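You operate a simulated robot arm through the tools that you are given. There is no shell and no other tool.

You run a simulated robot arm. Do the job below in one go: nothing can be reset, and whatever is moved stays where it is left.

JOB
Make the green press safe and brush the sawdust off its slide bed.
Fine: latch to SAFE before you brush; run the slide to WEDGE to get at it and leave it there; orange bench brush back on its mark. What is to be rubbed or washed off counts as gone when no trace of it is left.

Only the result counts: the job must be done as asked and must still hold three seconds after the hand-in. Knocking over, shifting, dropping, spilling or breaking anything else fails it.

ROBOT AND FRAMES
A 7-joint arm with a two-finger gripper, fixed in place. Base frame: the origin is on the floor under the middle of its stand, x ahead of it, y to its left, z up. Units: m, degrees, N and s.
With the tool pointing down near the work surface it reaches from about 0.34 to 0.72 m from the base axis. Its first joint turns from -66.0 to 66.0 degrees. Payload 2.45 kg.
Tool frame: the origin (TCP) lies between the finger pads and is the grasp point; the fingertips stand 0.026 m ahead of it; z points along the fingers, y is the line along which they close. The gripper opens to 0.096 m; its body begins 0.069 m behind the TCP.
Orientation is that of the tool frame in the base frame, as a unit quaternion [w, x, y, z]. With the fingers straight down and closing along the base's y, the tool's x points along the base's -x, its y along +y and its z along -z.

CONTROLS
- The arm moves only by the tool send_rows. Its argument "plan" is a list of rows, each a list of 7 numbers: the turn, a rotation vector about the base's x, y, z in degrees, then the shift along the base's x, y, z in m, then the finger opening in m, from 0 to 0.096. In form: [[ax, ay, az, x, y, z, hand], ...]. A call has 1 to 20 rows; each row is the pose to reach, as a shift and turn from the pose commanded when the call began. Rows are played at 5 a second. More than 0.05 m and 8.6 degrees between two rows, or a gripper value outside its range, and nothing of the call is played. A pose out of reach is approached as far as the arm can. The call stops where the force on the tool passes 40 N (or 10 N more than at its start, if that is more) or the arm is blocked; 0.2 s more then pass. The fingers move at their own pace (about 0.05 m/s each) and stop on an object; they squeeze with about 27 N. The grip force told is the motor's: it shows also when the fingers shut on nothing. Time passes only in rows, and 0.2 s behind the last, so rows that repeat a pose let the fingers close. The reply holds the time, the measured pose of the TCP, the force on the tool along the base axes, the opening and the grip force, in the units named above and with some noise, with the torque about the TCP (base axes, N m) and any sound that the robot's microphone picked up.
- Cameras (640 x 400 px; columns grow to the right, rows downward): "scene" is fixed at [0.1766, -0.4212, 1.4027]; the picture's right is [0.52, -0.85, 0.00], its down [-0.65, -0.40, -0.64] and it looks along [0.55, 0.34, -0.77] (base axes); focal length 289 px, centre (320, 200). "wrist" rides on the gripper at [0.082, 0.003, -0.098] in the tool frame; the picture's right is [-0.04, 1.00, 0.00], its down [-0.73, -0.03, -0.68] and it looks along [-0.68, -0.03, 0.73] (tool axes); focal length 256 px, centre (320, 200). There is no depth. A picture from a camera that has moved, and an enlarged one, comes with that camera's place and axes in the base frame and with its lens.
- get_image(camera): a new picture of that camera. No time passes.
- close_up(camera, box): a new picture of the part [left, top, right, bottom] of that camera's present view, enlarged. No time passes.
- job_done(): hands the job in; it is judged then, once.

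Places have to be worked out from the pictures, the camera data and where the tool is seen. Open the gripper and draw the arm clear of the work before you hand the job in, unless the task says otherwise.

The tools are called as name(argument=value, ...) on one line, values as JSON. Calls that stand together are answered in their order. send_rows: Moves the arm, as the interface text tells. Its arguments: {"type":"object","properties":{"plan":{"type":"array"}},"required":["plan"]} The other tools are called the same way: get_image (camera) takes a picture; close_up (camera, box) takes an enlarged picture of a part of a camera's view; job_done () hands the job in.

At the start:

```text
clock: 0.0
position: [0.4649, -0.1469, 1.1433]
tool_rot: [0.0, 0.0, 1.0, 0.001]
force: [-0.9, 0.4, 0.1]
ft_torque: [0.0, 0.03, -0.03]
finger_gap: 0.0961
grip_force: 0.1
```

scene: 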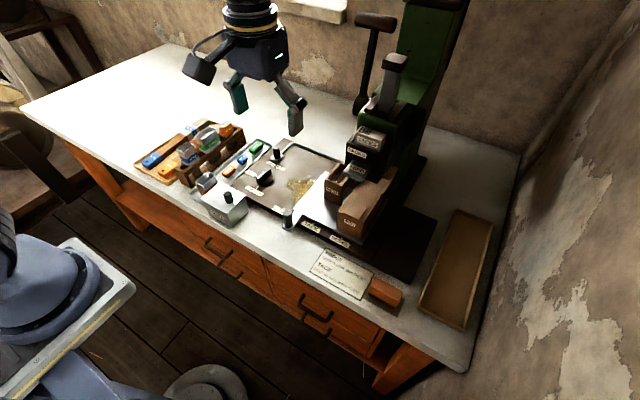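
wrist: 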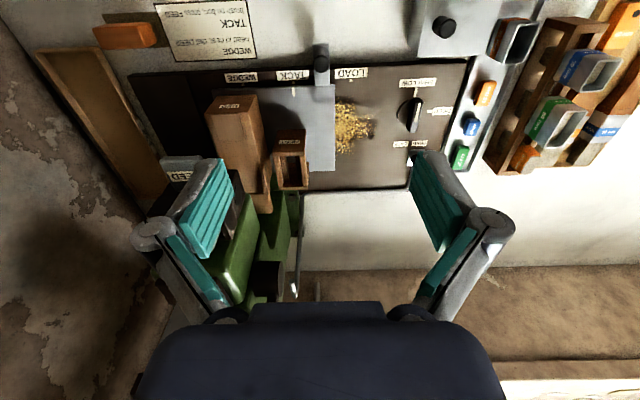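

I start by looking closer at the press, the notice card, and the items on the bench to read labels.

close_up(camera="scene", box=[200, 120, 360, 230])

close_up(camera="scene", box=[290, 120, 450, 310])

close_up(camera="wrist", box=[120, 0, 300, 110])

close_up(camera="wrist", box=[320, 50, 480, 180])

close_up(camera="wrist", box=[130, 60, 350, 220])

close_up(camera="scene", box=[130, 110, 290, 230])

```text
3.64 times, centred on (280, 175) of scene
camera zoom: at [0.1766, -0.4212, 1.4027], right [0.52, -0.85, 0.0], down [-0.65, -0.4, -0.64], along [0.55, 0.34, -0.77], focal length 1050 px, centre (466, 291)
```

zoom: 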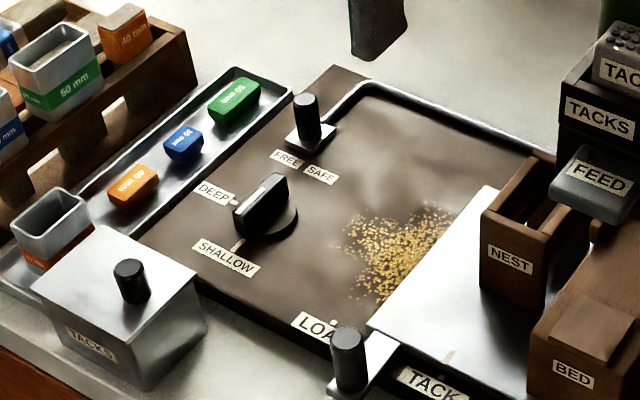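

```text
2.11 times, centred on (370, 215) of scene
camera zoom: at [0.1766, -0.4212, 1.4027], right [0.52, -0.85, 0.0], down [-0.65, -0.4, -0.64], along [0.55, 0.34, -0.77], focal length 608 px, centre (215, 168)
```

zoom: 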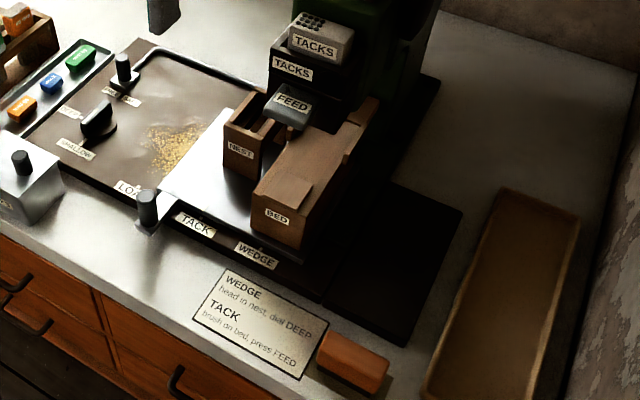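

```text
3.56 times, centred on (210, 55) of wrist
camera zoom: at [0.3834, -0.1426, 1.241], right [0.04, 1.0, 0.0], down [0.73, -0.03, 0.68], along [0.68, -0.03, -0.73], focal length 910 px, centre (711, 716)
```

zoom: 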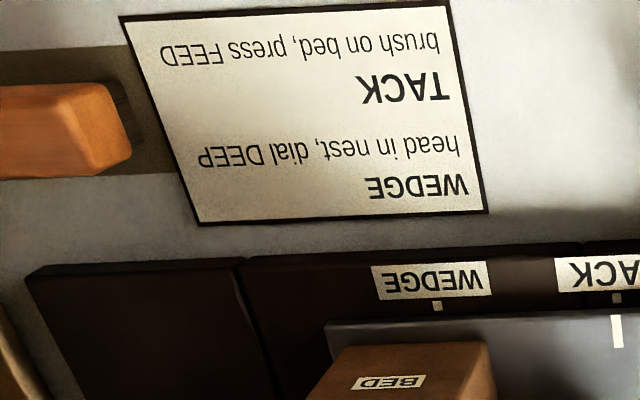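

```text
3.08 times, centred on (400, 115) of wrist
camera zoom: at [0.3834, -0.1426, 1.241], right [0.04, 1.0, 0.0], down [0.73, -0.03, 0.68], along [0.68, -0.03, -0.73], focal length 788 px, centre (74, 462)
```

zoom: 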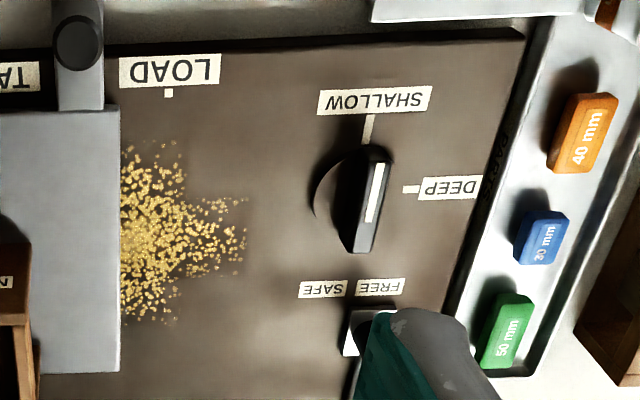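

```text
2.50 times, centred on (240, 140) of wrist
camera zoom: at [0.3834, -0.1426, 1.241], right [0.04, 1.0, 0.0], down [0.73, -0.03, 0.68], along [0.68, -0.03, -0.73], focal length 640 px, centre (520, 350)
```

zoom: 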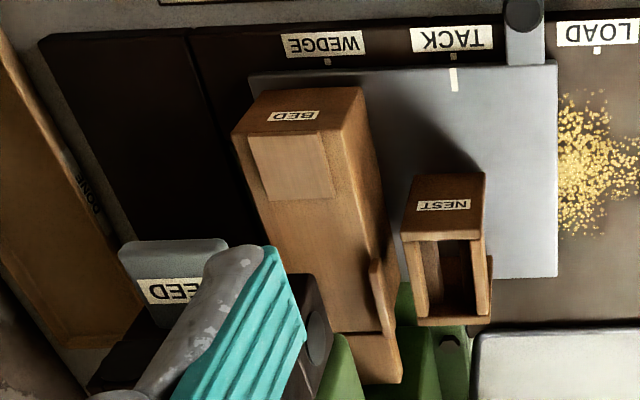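

```text
3.33 times, centred on (210, 170) of scene
camera zoom: at [0.1766, -0.4212, 1.4027], right [0.52, -0.85, 0.0], down [-0.65, -0.4, -0.64], along [0.55, 0.34, -0.77], focal length 962 px, centre (687, 300)
```

zoom: 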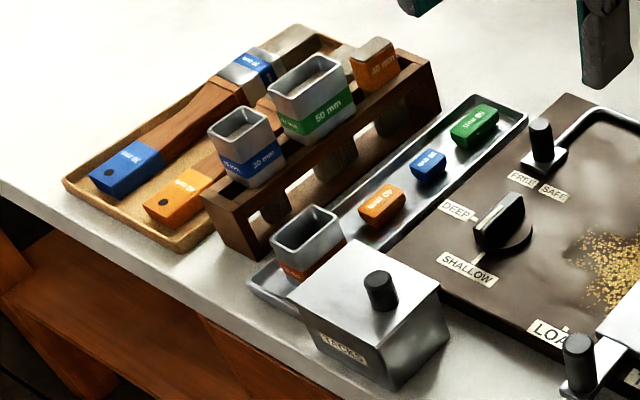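

The bed surface comes out near z≈0.82 and the bench near z≈0.80 by triangulation. I need sharper views of the brush, its mark, the latch and the slide knob.

close_up(camera="scene", box=[340, 250, 440, 320])

close_up(camera="wrist", box=[60, 0, 200, 80])

close_up(camera="scene", box=[255, 135, 325, 180])

close_up(camera="scene", box=[270, 180, 350, 245])

close_up(camera="scene", box=[320, 0, 480, 180])

```text
5.71 times, centred on (390, 285) of scene
camera zoom: at [0.1766, -0.4212, 1.4027], right [0.52, -0.85, 0.0], down [-0.65, -0.4, -0.64], along [0.55, 0.34, -0.77], focal length 1650 px, centre (-80, -286)
```

zoom: 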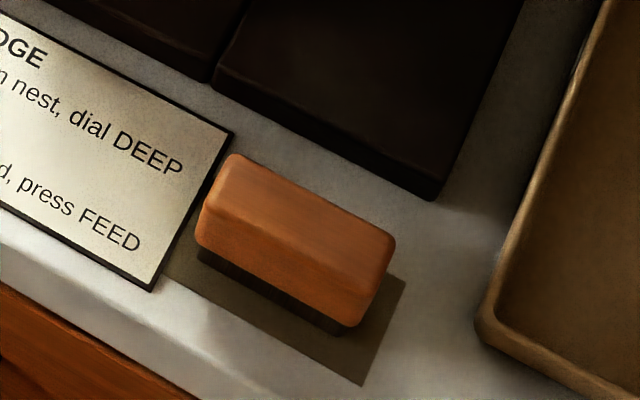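

```text
4.57 times, centred on (130, 40) of wrist
camera zoom: at [0.3834, -0.1426, 1.241], right [0.04, 1.0, 0.0], down [0.73, -0.03, 0.68], along [0.68, -0.03, -0.73], focal length 1170 px, centre (1189, 931)
```

zoom: 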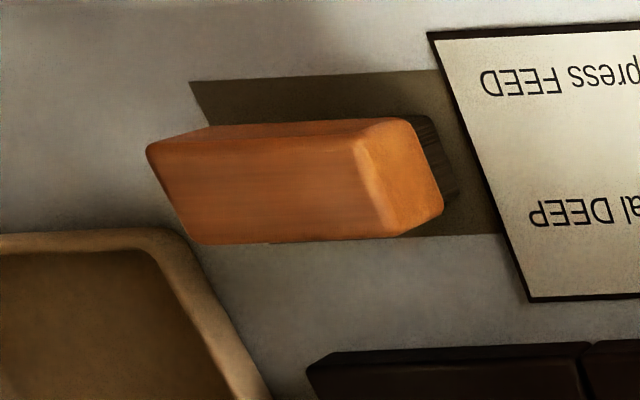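

```text
8.89 times, centred on (290, 158) of scene
camera zoom: at [0.1766, -0.4212, 1.4027], right [0.52, -0.85, 0.0], down [-0.65, -0.4, -0.64], along [0.55, 0.34, -0.77], focal length 2566 px, centre (587, 578)
```

zoom: 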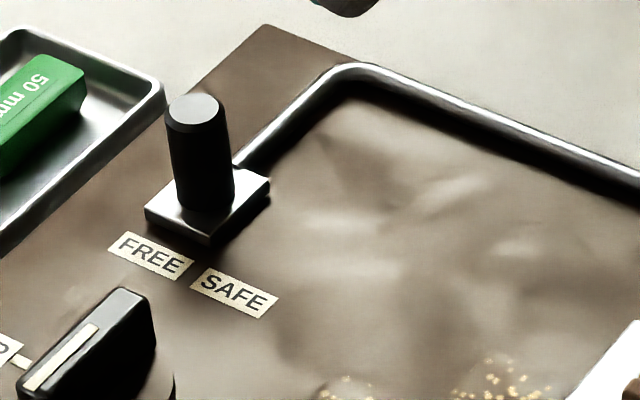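

```text
6.15 times, centred on (310, 212) of scene
camera zoom: at [0.1766, -0.4212, 1.4027], right [0.52, -0.85, 0.0], down [-0.65, -0.4, -0.64], along [0.55, 0.34, -0.77], focal length 1776 px, centre (382, 123)
```

zoom: 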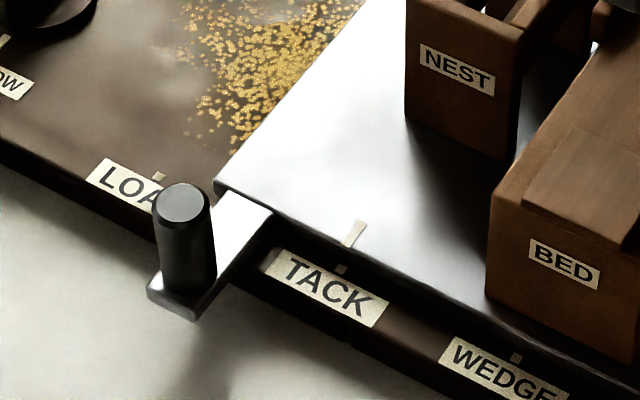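

```text
2.22 times, centred on (400, 90) of scene
camera zoom: at [0.1766, -0.4212, 1.4027], right [0.52, -0.85, 0.0], down [-0.65, -0.4, -0.64], along [0.55, 0.34, -0.77], focal length 642 px, centre (142, 444)
```

zoom: 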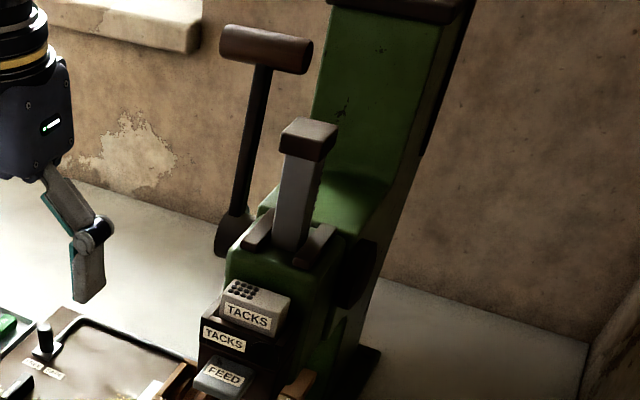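

The FEED pad and press head seem to hang out over the slide near (0.52, -0.28, z≈1.05), so I must know that geometry before reaching in. I move the hand to the left (+y), away from the press, for an unobstructed look.

send_rows(plan=[[0, 0, 0, -0.02, 0.04, 0.0, 0.096], [0, 0, 0, -0.04, 0.08, 0.0, 0.096], [0, 0, 0, -0.05, 0.12, 0.0, 0.07], [0, 0, 0, -0.05, 0.16, 0.0, 0.04], [0, 0, 0, -0.05, 0.2, 0.0, 0.02], [0, 0, 0, -0.05, 0.2, 0.0, 0.02], [0, 0, 0, -0.05, 0.2, 0.0, 0.02]])

get_image(camera="wrist")

get_image(camera="scene")

```text
clock: 1.6
position: [0.4169, 0.052, 1.1434]
tool_rot: [0.0, 0.0, 1.0, 0.0]
force: [-1.1, 0.4, 0.2]
ft_torque: [-0.03, 0.02, 0.02]
finger_gap: 0.0197
grip_force: 0.0
```

```text
taken
camera wrist: at [0.335, 0.0557, 1.2414], right [0.04, 1.0, 0.0], down [0.73, -0.03, 0.68], along [0.68, -0.03, -0.73], focal length 256 px, centre (320, 200)
```

wrist: 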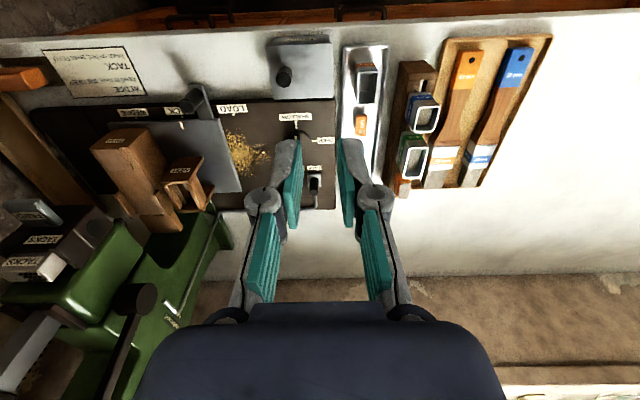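

```text
taken
```

scene: 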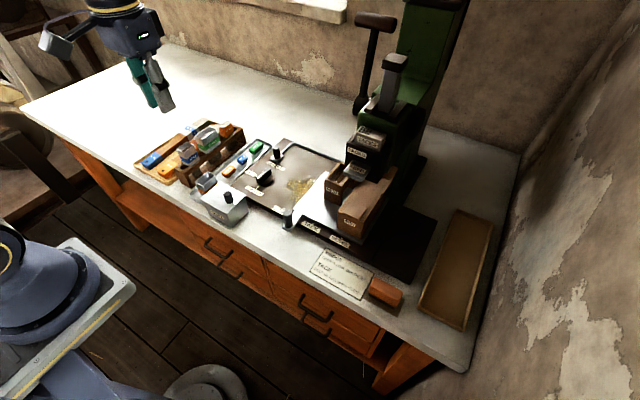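

Now the press is visible from the left side. I enlarge the press head and the slide/latch area to triangulate.

close_up(camera="wrist", box=[0, 80, 240, 230])

close_up(camera="wrist", box=[0, 180, 240, 400])

close_up(camera="scene", box=[325, 115, 425, 215])

close_up(camera="wrist", box=[200, 90, 350, 220])

```text
2.67 times, centred on (120, 155) of wrist
camera zoom: at [0.335, 0.0557, 1.2414], right [0.04, 1.0, 0.0], down [0.73, -0.03, 0.68], along [0.68, -0.03, -0.73], focal length 683 px, centre (853, 320)
```

zoom: 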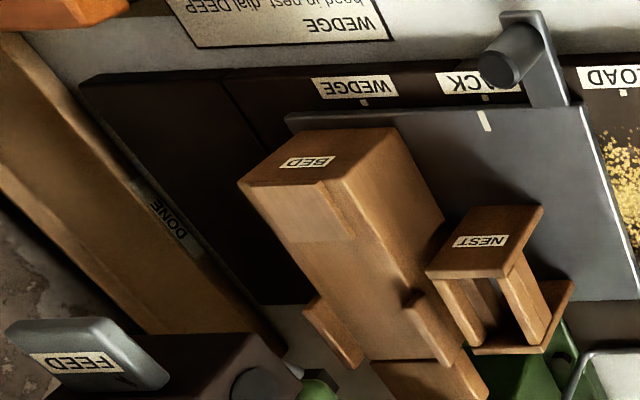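

```text
1.82 times, centred on (120, 290) of wrist
camera zoom: at [0.335, 0.0557, 1.2414], right [0.04, 1.0, 0.0], down [0.73, -0.03, 0.68], along [0.68, -0.03, -0.73], focal length 465 px, centre (684, 36)
```

zoom: 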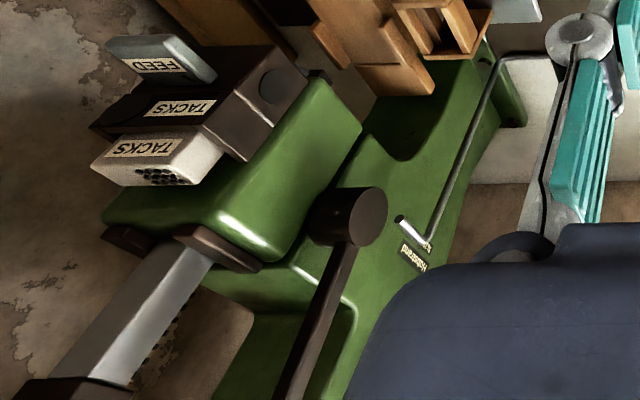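

```text
4.00 times, centred on (375, 165) of scene
camera zoom: at [0.1766, -0.4212, 1.4027], right [0.52, -0.85, 0.0], down [-0.65, -0.4, -0.64], along [0.55, 0.34, -0.77], focal length 1155 px, centre (100, 340)
```

zoom: 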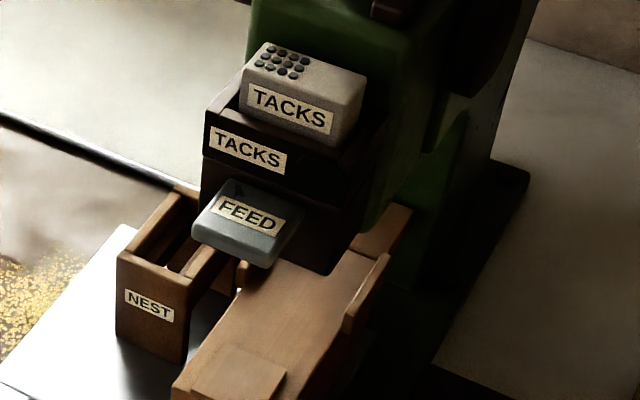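

```text
3.08 times, centred on (275, 155) of wrist
camera zoom: at [0.335, 0.0557, 1.2414], right [0.04, 1.0, 0.0], down [0.73, -0.03, 0.68], along [0.68, -0.03, -0.73], focal length 788 px, centre (458, 338)
```

zoom: 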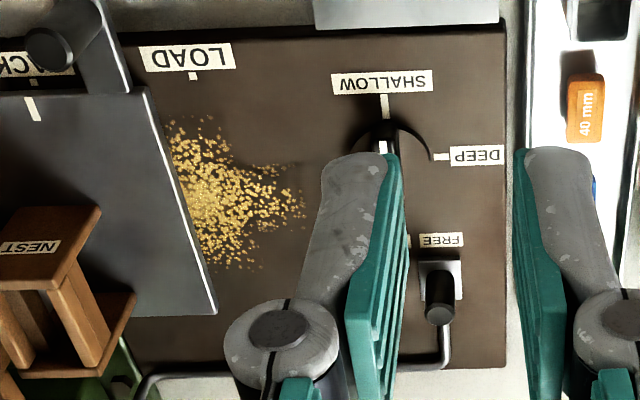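

FEED pad triangulates to about (0.53, -0.28, 1.04), so I'll lean the hand back when working the slide. The latch knob is near (0.659, 0.022), top z≈0.872. I move above it and look.

send_rows(plan=[[0, 0, 0, 0.035, -0.005, -0.02, 0.05], [0, 0, 0, 0.07, -0.01, -0.04, 0.05], [0, 0, 0, 0.105, -0.015, -0.06, 0.05], [0, 0, 0, 0.14, -0.02, -0.08, 0.05], [0, 0, 0, 0.175, -0.025, -0.1, 0.05], [0, 0, 0, 0.21, -0.03, -0.12, 0.05], [0, 0, 0, 0.24, -0.0316, -0.15, 0.05], [0, 0, 0, 0.24, -0.0316, -0.15, 0.05]])

get_image(camera="wrist")

close_up(camera="scene", box=[220, 60, 420, 200])

```text
clock: 3.4
position: [0.6519, 0.0207, 0.9923]
tool_rot: [0.0, 0.0, 1.0, 0.0]
force: [0.5, 0.2, 0.4]
ft_torque: [-0.01, -0.01, -0.02]
finger_gap: 0.0498
grip_force: 0.1
```

```text
taken
camera wrist: at [0.572, 0.0243, 1.0899], right [0.04, 1.0, 0.0], down [0.73, -0.03, 0.68], along [0.68, -0.03, -0.73], focal length 256 px, centre (320, 200)
```

wrist: 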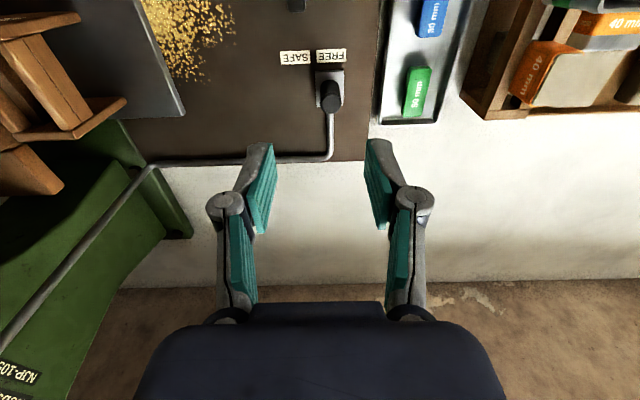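

```text
2.86 times, centred on (320, 130) of scene
camera zoom: at [0.1766, -0.4212, 1.4027], right [0.52, -0.85, 0.0], down [-0.65, -0.4, -0.64], along [0.55, 0.34, -0.77], focal length 825 px, centre (320, 400)
```

zoom: 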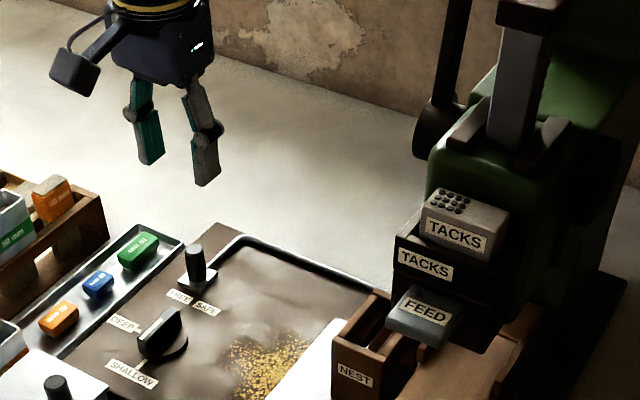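

Knob appears at about (0.661, 0.027), between the open fingers' lines. I check it enlarged before going down.

close_up(camera="wrist", box=[240, 30, 400, 170])

```text
2.86 times, centred on (320, 100) of wrist
camera zoom: at [0.572, 0.0243, 1.0899], right [0.04, 1.0, 0.0], down [0.73, -0.03, 0.68], along [0.68, -0.03, -0.73], focal length 731 px, centre (320, 486)
```

zoom: 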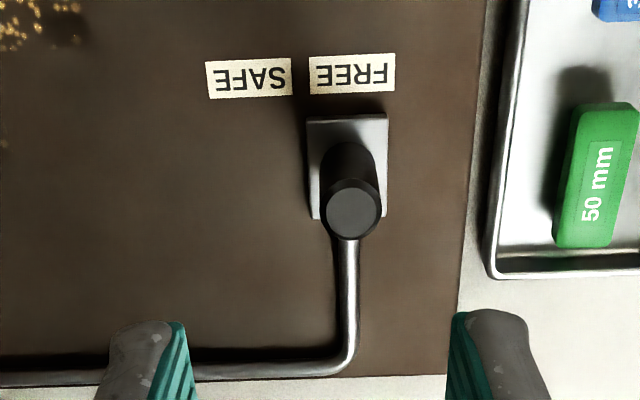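

Refined: knob centre ≈(0.663, 0.030), SAFE label is 0.034 m toward -y. I go down with the fingers astride the knob and close on it.

send_rows(plan=[[0, 0, 0, 0.008, 0.008, -0.03, 0.05], [0, 0, 0, 0.008, 0.008, -0.06, 0.05], [0, 0, 0, 0.008, 0.008, -0.09, 0.05], [0, 0, 0, 0.008, 0.008, -0.11, 0.05], [0, 0, 0, 0.008, 0.008, -0.127, 0.05], [0, 0, 0, 0.008, 0.008, -0.127, 0.01], [0, 0, 0, 0.008, 0.008, -0.127, 0.01], [0, 0, 0, 0.008, 0.008, -0.127, 0.01]])

get_image(camera="wrist")

close_up(camera="scene", box=[220, 80, 360, 200])

```text
clock: 5.2
position: [0.6636, 0.0294, 0.8659]
tool_rot: [0.0, 0.0, 1.0, -0.001]
force: [0.7, -1.9, -3.4]
ft_torque: [-0.09, -0.14, -0.01]
finger_gap: 0.0193
grip_force: 37.0
```

```text
taken
camera wrist: at [0.5813, 0.0337, 0.9633], right [0.04, 1.0, 0.0], down [0.73, -0.03, 0.68], along [0.68, -0.03, -0.73], focal length 256 px, centre (320, 200)
```

wrist: 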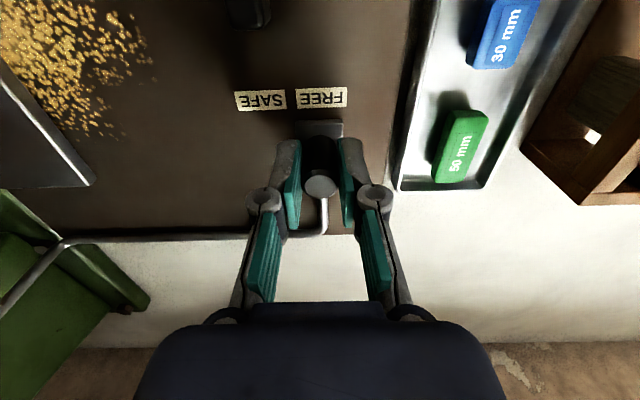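

```text
3.33 times, centred on (290, 140) of scene
camera zoom: at [0.1767, -0.4213, 1.4027], right [0.52, -0.85, 0.0], down [-0.65, -0.4, -0.64], along [0.55, 0.34, -0.77], focal length 962 px, centre (420, 400)
```

zoom: 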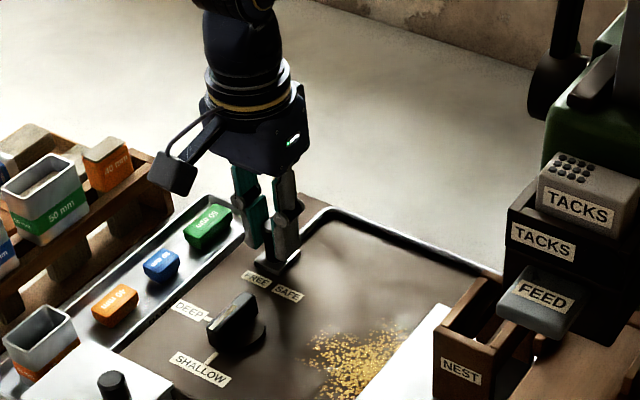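

The knob is gripped (gap 0.019). I slide it slowly toward SAFE (-y) and watch the force.

send_rows(plan=[[0, 0, 0, 0, -0.006, 0, 0.01], [0, 0, 0, 0, -0.012, 0, 0.01], [0, 0, 0, 0, -0.018, 0, 0.01], [0, 0, 0, 0, -0.024, 0, 0.01], [0, 0, 0, 0, -0.03, 0, 0.01], [0, 0, 0, 0, -0.034, 0, 0.01], [0, 0, 0, 0, -0.034, 0, 0.01]])

get_image(camera="wrist")

close_up(camera="scene", box=[220, 80, 360, 200])

```text
clock: 6.8
position: [0.6632, 0.0006, 0.8649]
tool_rot: [0.001, -0.001, 1.0, 0.003]
force: [11.2, 13.8, -13.4]
ft_torque: [0.35, -0.31, -0.01]
finger_gap: 0.0191
grip_force: 44.6
```

```text
taken
camera wrist: at [0.5812, 0.0022, 0.9634], right [0.04, 1.0, 0.0], down [0.73, -0.03, 0.68], along [0.68, -0.02, -0.73], focal length 256 px, centre (320, 200)
```

wrist: 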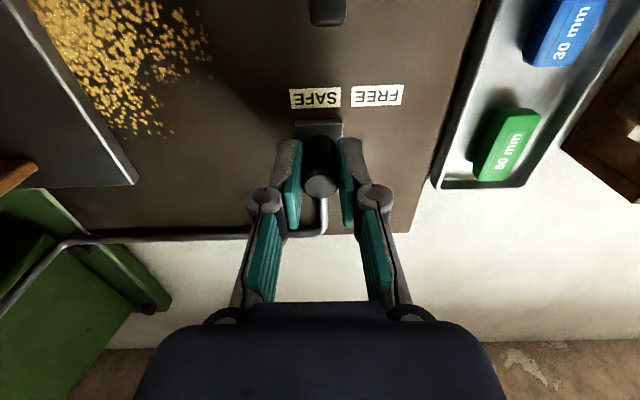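

```text
3.33 times, centred on (290, 140) of scene
camera zoom: at [0.1771, -0.4208, 1.4027], right [0.52, -0.85, 0.0], down [-0.65, -0.4, -0.64], along [0.55, 0.34, -0.77], focal length 962 px, centre (420, 400)
```

zoom: 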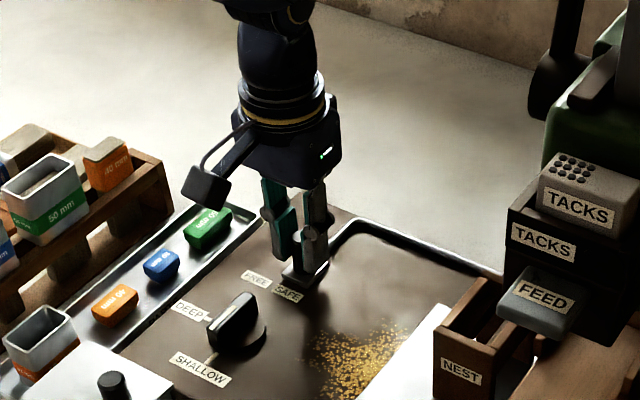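

The latch moved about 0.029 m and now resists (13.8 N), likely near its stop. I nudge a little further to make sure it is at the end.

send_rows(plan=[[0, 0, 0, 0, -0.003, 0, 0.01], [0, 0, 0, 0, -0.005, 0, 0.01], [0, 0, 0, 0, -0.005, 0, 0.01]])

close_up(camera="wrist", box=[240, 60, 420, 200])

```text
clock: 7.6
position: [0.6615, -0.0016, 0.8658]
tool_rot: [-0.001, -0.002, 1.0, 0.005]
force: [6.1, 32.2, -10.2]
ft_torque: [0.73, -0.2, 0.1]
finger_gap: 0.0193
grip_force: 44.1
```

```text
2.86 times, centred on (330, 130) of wrist
camera zoom: at [0.5814, 0.0009, 0.9636], right [0.04, 1.0, 0.01], down [0.73, -0.03, 0.68], along [0.68, -0.02, -0.73], focal length 731 px, centre (291, 400)
```

zoom: 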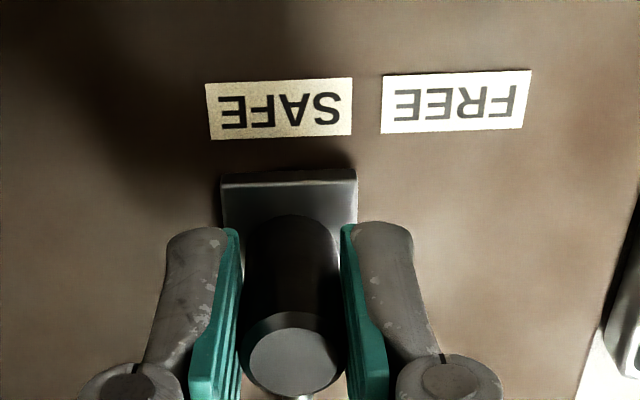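

The force rose to 32 N with almost no motion and the latch plate lines up with SAFE, so it's on its stop. I relax, open the fingers and lift straight off.

send_rows(plan=[[0, 0, 0, 0, 0.005, 0, 0.01], [0, 0, 0, 0, 0.006, 0, 0.045], [0, 0, 0, 0, 0.006, 0, 0.045], [0, 0, 0, 0, 0.006, 0.0, 0.045], [0, 0, 0, 0, 0.006, 0.03, 0.045], [0, 0, 0, 0, 0.006, 0.07, 0.045], [0, 0, 0, 0, 0.006, 0.11, 0.045], [0, 0, 0, -0.02, 0.006, 0.14, 0.045]])

get_image(camera="wrist")

close_up(camera="scene", box=[220, 80, 360, 200])

```text
clock: 9.4
position: [0.6413, -0.0045, 1.0054]
tool_rot: [0.0, 0.0, 1.0, 0.0]
force: [0.2, -0.7, 0.1]
ft_torque: [0.01, 0.01, 0.0]
finger_gap: 0.0452
grip_force: 0.0
```

```text
taken
camera wrist: at [0.5607, -0.0006, 1.1034], right [0.04, 1.0, 0.0], down [0.73, -0.03, 0.68], along [0.68, -0.03, -0.73], focal length 256 px, centre (320, 200)
```

wrist: 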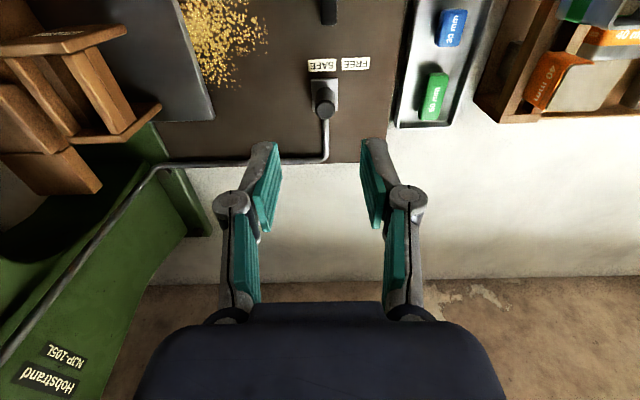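

```text
3.33 times, centred on (290, 140) of scene
camera zoom: at [0.1766, -0.4212, 1.4027], right [0.52, -0.85, 0.0], down [-0.65, -0.4, -0.64], along [0.55, 0.34, -0.77], focal length 962 px, centre (420, 400)
```

zoom: 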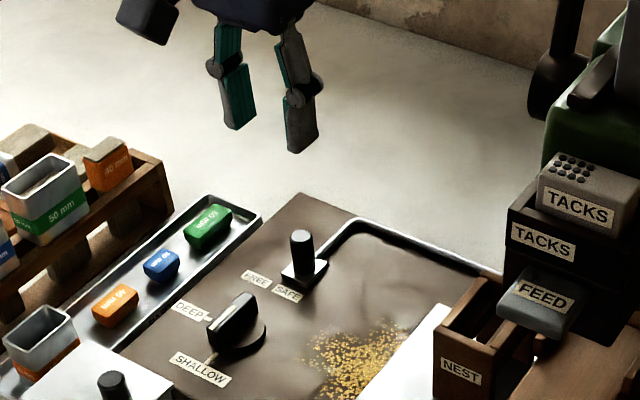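

Released. I zoom in to verify the latch position relative to the SAFE label.

close_up(camera="wrist", box=[260, 40, 400, 140])

close_up(camera="scene", box=[255, 135, 325, 180])

```text
4.00 times, centred on (330, 90) of wrist
camera zoom: at [0.5607, -0.0006, 1.1034], right [0.04, 1.0, 0.0], down [0.73, -0.03, 0.68], along [0.68, -0.03, -0.73], focal length 1024 px, centre (280, 640)
```

zoom: 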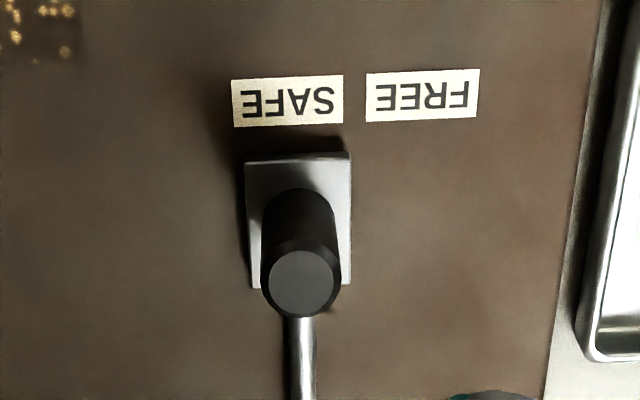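

```text
8.89 times, centred on (290, 158) of scene
camera zoom: at [0.1766, -0.4212, 1.4027], right [0.52, -0.85, 0.0], down [-0.65, -0.4, -0.64], along [0.55, 0.34, -0.77], focal length 2566 px, centre (587, 578)
```

zoom: 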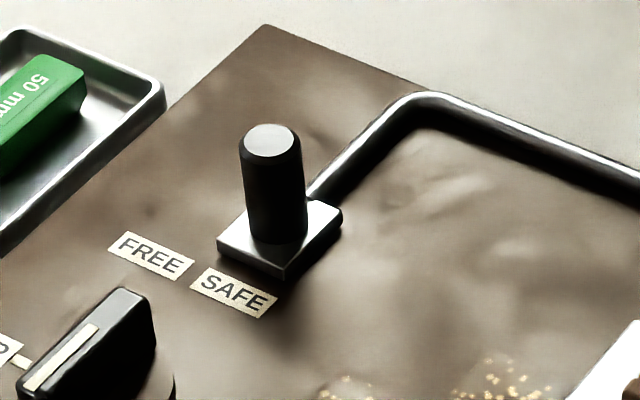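

The latch plate sits under the SAFE label against its stop. Next the slide knob at about (0.481, -0.145): I move over it while leaning the hand back 25° (away from the FEED pad) and take a look.

send_rows(plan=[[0, -5, 0, -0.034, -0.028, 0.0, 0.05], [0, -10, 0, -0.068, -0.056, 0.0, 0.05], [0, -15, 0, -0.102, -0.085, 0.0, 0.05], [0, -20, 0, -0.136, -0.113, -0.01, 0.05], [0, -25, 0, -0.165, -0.1415, -0.03, 0.05], [0, -25, 0, -0.165, -0.1415, -0.03, 0.05]])

get_image(camera="wrist")

get_image(camera="scene")

```text
clock: 10.8
position: [0.4775, -0.1447, 0.9745]
tool_rot: [0.218, 0.0, 0.976, -0.001]
force: [-0.3, -0.3, 0.3]
ft_torque: [-0.03, 0.03, 0.04]
finger_gap: 0.05
grip_force: 0.0
```

```text
taken
camera wrist: at [0.3617, -0.141, 1.0285], right [0.04, 1.0, 0.02], down [0.38, -0.03, 0.93], along [0.93, -0.03, -0.38], focal length 256 px, centre (320, 200)
```

wrist: 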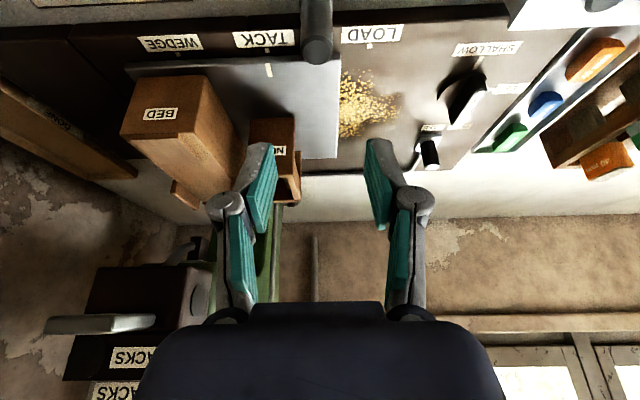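

```text
taken
```

scene: 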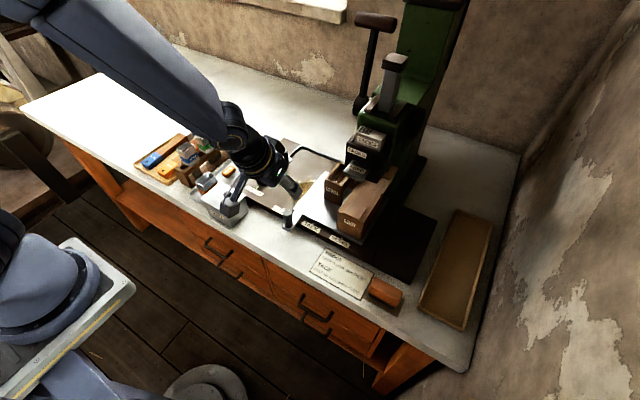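

The knob axis is at about (0.479, -0.145), right under the TCP. I go straight down and grip it.

send_rows(plan=[[0, 0, 0, 0.002, 0, -0.03, 0.05], [0, 0, 0, 0.002, 0, -0.06, 0.05], [0, 0, 0, 0.002, 0, -0.085, 0.05], [0, 0, 0, 0.002, 0, -0.108, 0.05], [0, 0, 0, 0.002, 0, -0.108, 0.01], [0, 0, 0, 0.002, 0, -0.108, 0.01], [0, 0, 0, 0.002, 0, -0.108, 0.01]])

get_image(camera="wrist")

close_up(camera="scene", box=[200, 100, 420, 260])

```text
clock: 12.4
position: [0.4795, -0.1456, 0.8689]
tool_rot: [0.216, 0.0, 0.976, 0.0]
force: [3.2, 0.1, -7.4]
ft_torque: [-0.02, -0.42, -0.03]
finger_gap: 0.0217
grip_force: 38.7
```

```text
taken
camera wrist: at [0.3645, -0.1414, 0.9222], right [0.04, 1.0, 0.02], down [0.38, -0.03, 0.93], along [0.93, -0.03, -0.38], focal length 256 px, centre (320, 200)
```

wrist: 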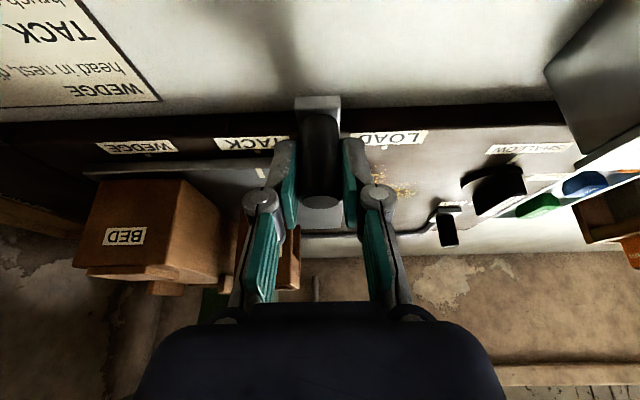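

```text
2.50 times, centred on (310, 180) of scene
camera zoom: at [0.1767, -0.4212, 1.4027], right [0.52, -0.85, 0.0], down [-0.65, -0.4, -0.64], along [0.55, 0.34, -0.77], focal length 722 px, centre (345, 250)
```

zoom: 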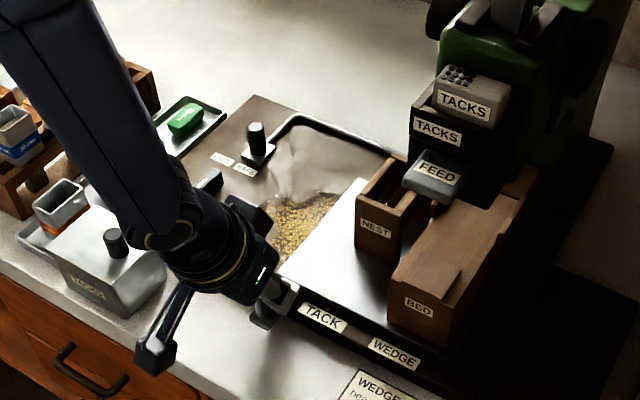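

Gripped (gap 0.022). I pull the slide gently toward WEDGE (-y), in small steps, stopping short of the mark to check.

send_rows(plan=[[0, 0, 0, 0, -0.008, 0, 0.01], [0, 0, 0, 0, -0.016, 0, 0.01], [0, 0, 0, 0, -0.024, 0, 0.01], [0, 0, 0, 0, -0.032, 0, 0.01], [0, 0, 0, 0, -0.04, 0, 0.01], [0, 0, 0, 0, -0.04, 0, 0.01]])

close_up(camera="scene", box=[200, 100, 420, 260])

get_image(camera="wrist")

```text
clock: 13.5
position: [0.4793, -0.1768, 0.8671]
tool_rot: [0.215, 0.001, 0.977, 0.001]
force: [7.3, -0.5, -12.4]
ft_torque: [-0.14, -0.32, -0.07]
finger_gap: 0.0215
grip_force: 44.9
stopped in row 5: the force on the tool passed its limit at 41 N (the readings are from after the stop); the commanded pose is now the measured one
```

```text
2.50 times, centred on (310, 180) of scene
camera zoom: at [0.1769, -0.4213, 1.4026], right [0.52, -0.85, 0.0], down [-0.65, -0.4, -0.64], along [0.55, 0.34, -0.77], focal length 722 px, centre (345, 250)
```

zoom: 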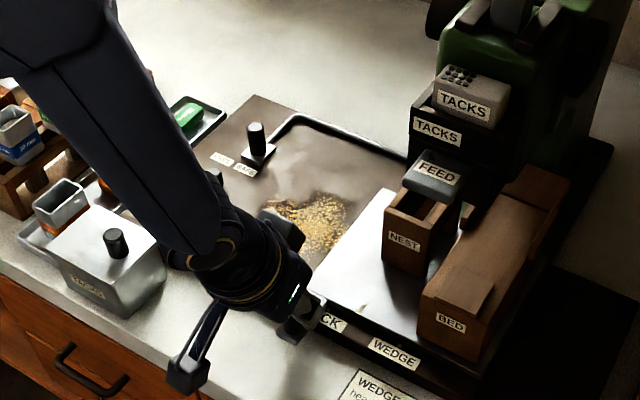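

```text
taken
camera wrist: at [0.3646, -0.1733, 0.9225], right [0.04, 1.0, 0.02], down [0.38, -0.03, 0.92], along [0.92, -0.03, -0.38], focal length 256 px, centre (320, 200)
```

wrist: 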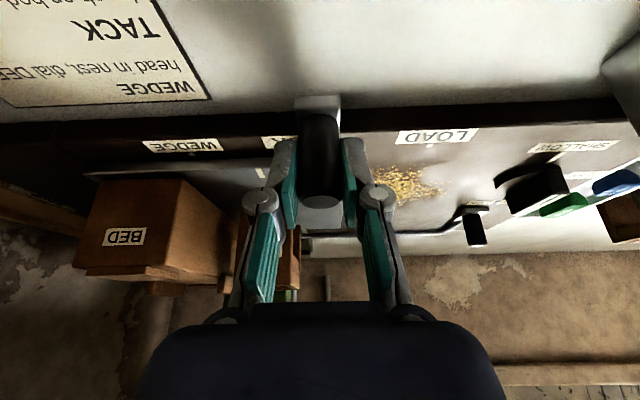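

The slide moved ~0.031 m, then the force passed 41 N. Before pushing further I look for what might be in the way.

close_up(camera="scene", box=[270, 140, 400, 250])

close_up(camera="wrist", box=[60, 80, 420, 310])

close_up(camera="scene", box=[350, 140, 470, 290])

```text
3.64 times, centred on (335, 195) of scene
camera zoom: at [0.1769, -0.4213, 1.4026], right [0.52, -0.85, 0.0], down [-0.65, -0.4, -0.64], along [0.55, 0.34, -0.77], focal length 1050 px, centre (266, 218)
```

zoom: 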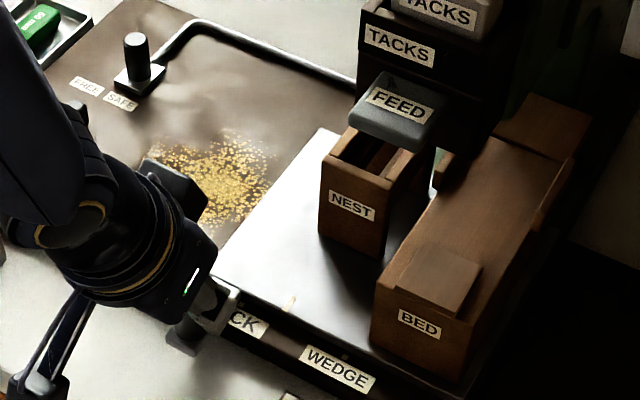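

```text
1.74 times, centred on (240, 195) of wrist
camera zoom: at [0.3646, -0.1733, 0.9225], right [0.04, 1.0, 0.02], down [0.38, -0.03, 0.92], along [0.92, -0.03, -0.38], focal length 445 px, centre (459, 209)
```

zoom: 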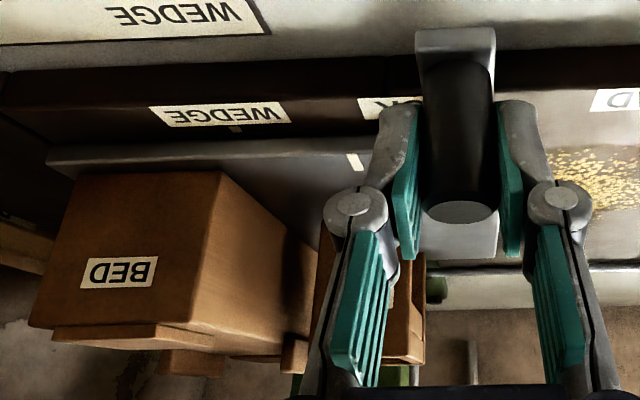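

```text
2.67 times, centred on (410, 215) of scene
camera zoom: at [0.1769, -0.4213, 1.4026], right [0.52, -0.85, 0.0], down [-0.65, -0.4, -0.64], along [0.55, 0.34, -0.77], focal length 770 px, centre (80, 160)
```

zoom: 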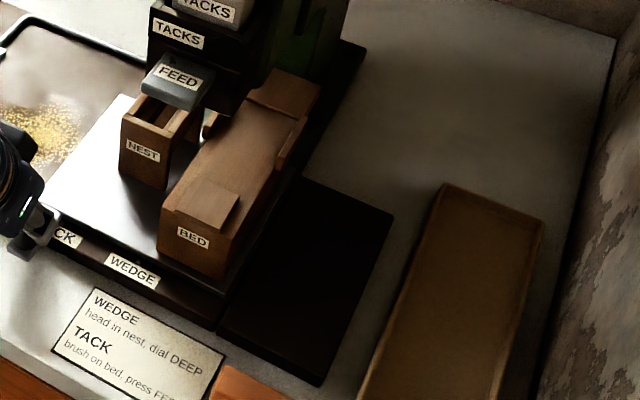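

Nothing visible blocks it, so it is probably plain slide friction plus lag at that pace. I continue more slowly with small steps and watch the force.

send_rows(plan=[[0, 0, 0, 0, -0.003, 0, 0.01], [0, 0, 0, 0, -0.006, 0, 0.01], [0, 0, 0, 0, -0.009, 0, 0.01], [0, 0, 0, 0, -0.012, 0, 0.01]])

close_up(camera="scene", box=[270, 140, 400, 250])

```text
clock: 14.5
position: [0.4794, -0.1872, 0.8691]
tool_rot: [0.214, 0.0, 0.977, 0.002]
force: [18.6, 0.6, -30.1]
ft_torque: [0.02, -0.59, 0.08]
finger_gap: 0.0216
grip_force: 45.0
```

```text
3.64 times, centred on (335, 195) of scene
camera zoom: at [0.1775, -0.4214, 1.4025], right [0.52, -0.85, 0.0], down [-0.65, -0.4, -0.64], along [0.55, 0.34, -0.77], focal length 1050 px, centre (266, 218)
```

zoom: 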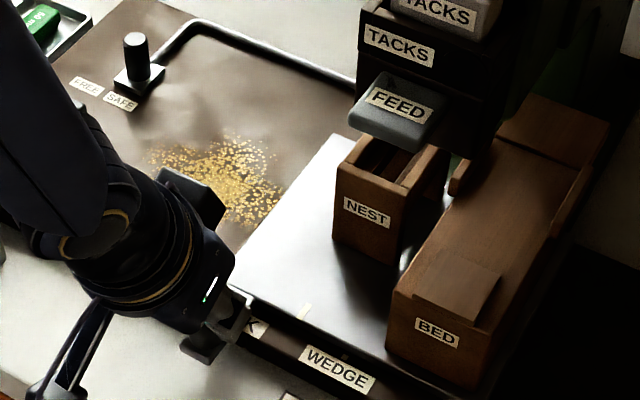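

The reaction (19, 0, -30) N is along the fingers, i.e. caused by the squeeze, not by the slide itself. I loosen the grip slightly so the knob has play, and push it with the +y finger instead.

send_rows(plan=[[0, 0, 0, 0, 0, 0, 0.03], [0, 0, 0, 0, 0, 0, 0.03], [0, 0, 0, 0, -0.004, 0, 0.03], [0, 0, 0, 0, -0.008, 0, 0.03], [0, 0, 0, 0, -0.012, 0, 0.03], [0, 0, 0, 0, -0.016, 0, 0.03], [0, 0, 0, 0, -0.02, 0, 0.03], [0, 0, 0, 0, -0.024, 0, 0.03], [0, 0, 0, 0, -0.028, 0, 0.03], [0, 0, 0, 0, -0.032, 0, 0.03], [0, 0, 0, 0, -0.032, 0, 0.03]])

close_up(camera="scene", box=[270, 140, 400, 250])

get_image(camera="wrist")

```text
clock: 16.9
position: [0.4788, -0.2208, 0.8695]
tool_rot: [0.216, 0.001, 0.976, 0.001]
force: [-0.5, -1.2, -0.6]
ft_torque: [-0.03, 0.0, -0.02]
finger_gap: 0.0306
grip_force: 0.3
```

```text
3.64 times, centred on (335, 195) of scene
camera zoom: at [0.1766, -0.4212, 1.4027], right [0.52, -0.85, 0.0], down [-0.65, -0.4, -0.64], along [0.55, 0.34, -0.77], focal length 1050 px, centre (266, 218)
```

zoom: 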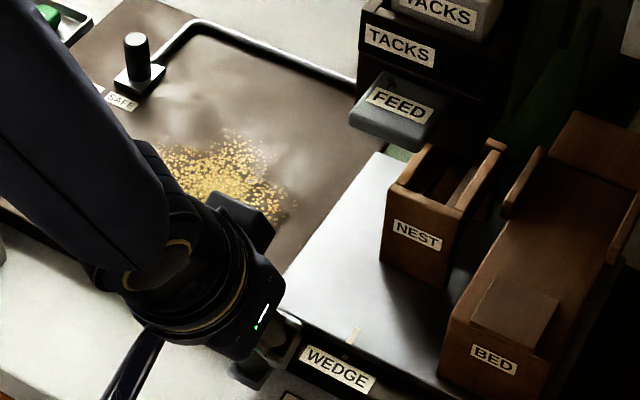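

```text
taken
camera wrist: at [0.3637, -0.2171, 0.9232], right [0.04, 1.0, 0.02], down [0.38, -0.03, 0.92], along [0.92, -0.03, -0.38], focal length 256 px, centre (320, 200)
```

wrist: 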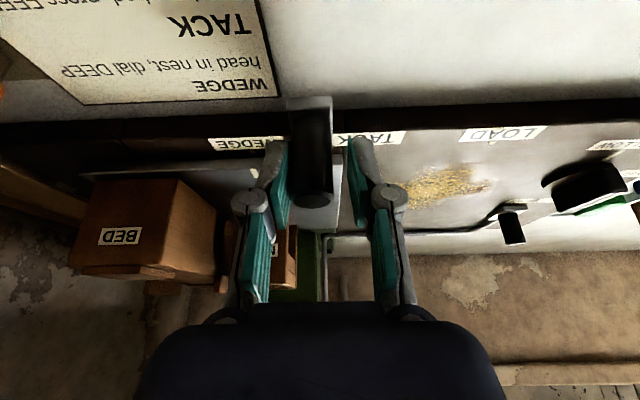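

The slide tick is now close to the WEDGE tick with hardly any force. I zoom in to see the alignment.

close_up(camera="scene", box=[335, 215, 395, 255])

close_up(camera="wrist", box=[190, 80, 410, 220])

```text
10.00 times, centred on (365, 235) of scene
camera zoom: at [0.1766, -0.4212, 1.4027], right [0.52, -0.85, 0.0], down [-0.65, -0.4, -0.64], along [0.55, 0.34, -0.77], focal length 2887 px, centre (-130, -150)
```

zoom: 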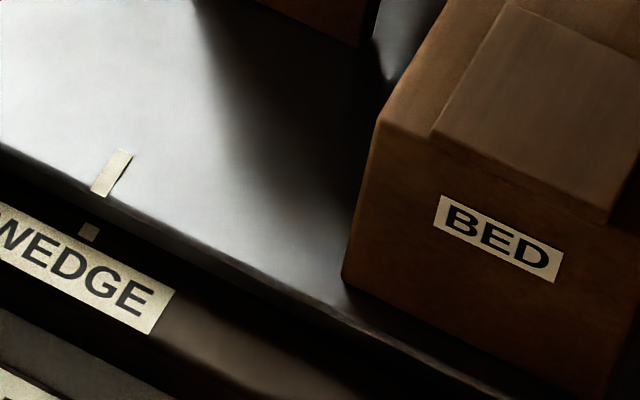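

```text
2.86 times, centred on (300, 150) of wrist
camera zoom: at [0.3637, -0.2171, 0.9232], right [0.04, 1.0, 0.02], down [0.38, -0.03, 0.92], along [0.92, -0.03, -0.38], focal length 731 px, centre (377, 343)
```

zoom: 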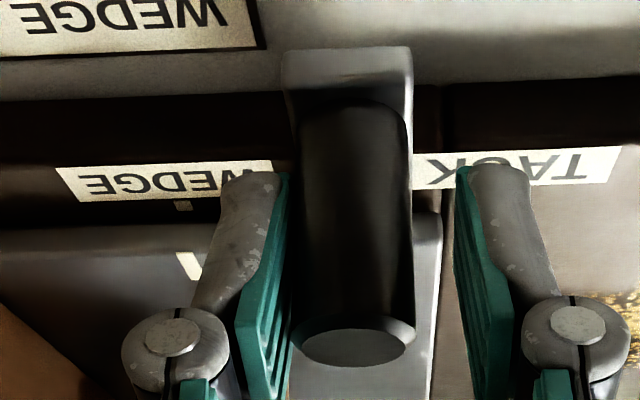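

The slide tick is at y≈-0.2705 and the WEDGE tick at ≈-0.272, the same offset it had at TACK, so it is at WEDGE. I open the fingers and back out along the tool axis, then re-check.

send_rows(plan=[[0, 0, 0, 0, 0.0, 0, 0.05], [0, 0, 0, 0, 0.0, 0, 0.05], [0, 0, 0, -0.012, 0.0, 0.027, 0.05], [0, 0, 0, -0.025, 0.0, 0.055, 0.05], [0, 0, 0, -0.042, 0.0, 0.09, 0.05], [0, 0, 0, -0.06, 0.0, 0.13, 0.05], [0, 0, 0, -0.08, 0.0, 0.17, 0.05]])

close_up(camera="scene", box=[270, 140, 400, 250])

get_image(camera="wrist")

close_up(camera="scene", box=[335, 215, 395, 255])

```text
clock: 18.5
position: [0.3983, -0.2197, 1.0365]
tool_rot: [0.215, 0.001, 0.977, 0.001]
force: [-0.2, -0.2, -0.5]
ft_torque: [-0.03, 0.0, -0.03]
finger_gap: 0.0501
grip_force: 0.1
out of reach, approached as far as the arm can: row 4
```

```text
3.64 times, centred on (335, 195) of scene
camera zoom: at [0.1766, -0.4212, 1.4027], right [0.52, -0.85, 0.0], down [-0.65, -0.4, -0.64], along [0.55, 0.34, -0.77], focal length 1050 px, centre (266, 218)
```

zoom: 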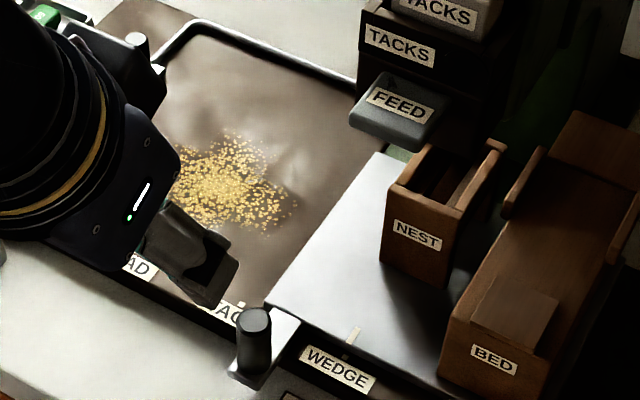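

```text
taken
camera wrist: at [0.2833, -0.2167, 1.0917], right [0.04, 1.0, 0.02], down [0.38, -0.03, 0.92], along [0.92, -0.03, -0.38], focal length 256 px, centre (320, 200)
```

wrist: 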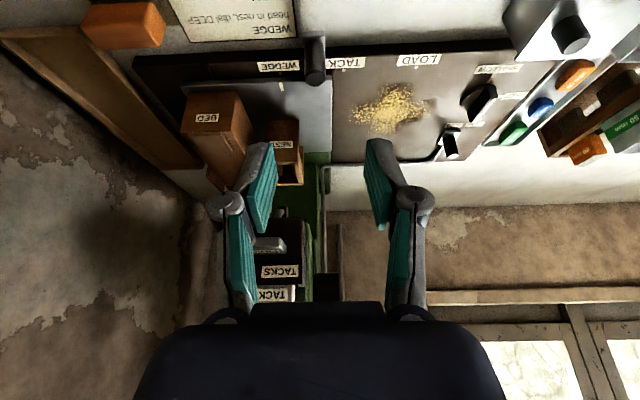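

```text
10.00 times, centred on (365, 235) of scene
camera zoom: at [0.1766, -0.4212, 1.4027], right [0.52, -0.85, 0.0], down [-0.65, -0.4, -0.64], along [0.55, 0.34, -0.77], focal length 2887 px, centre (-130, -150)
```

zoom: 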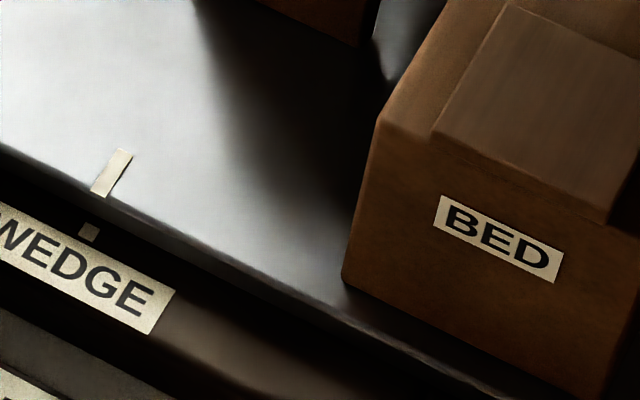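

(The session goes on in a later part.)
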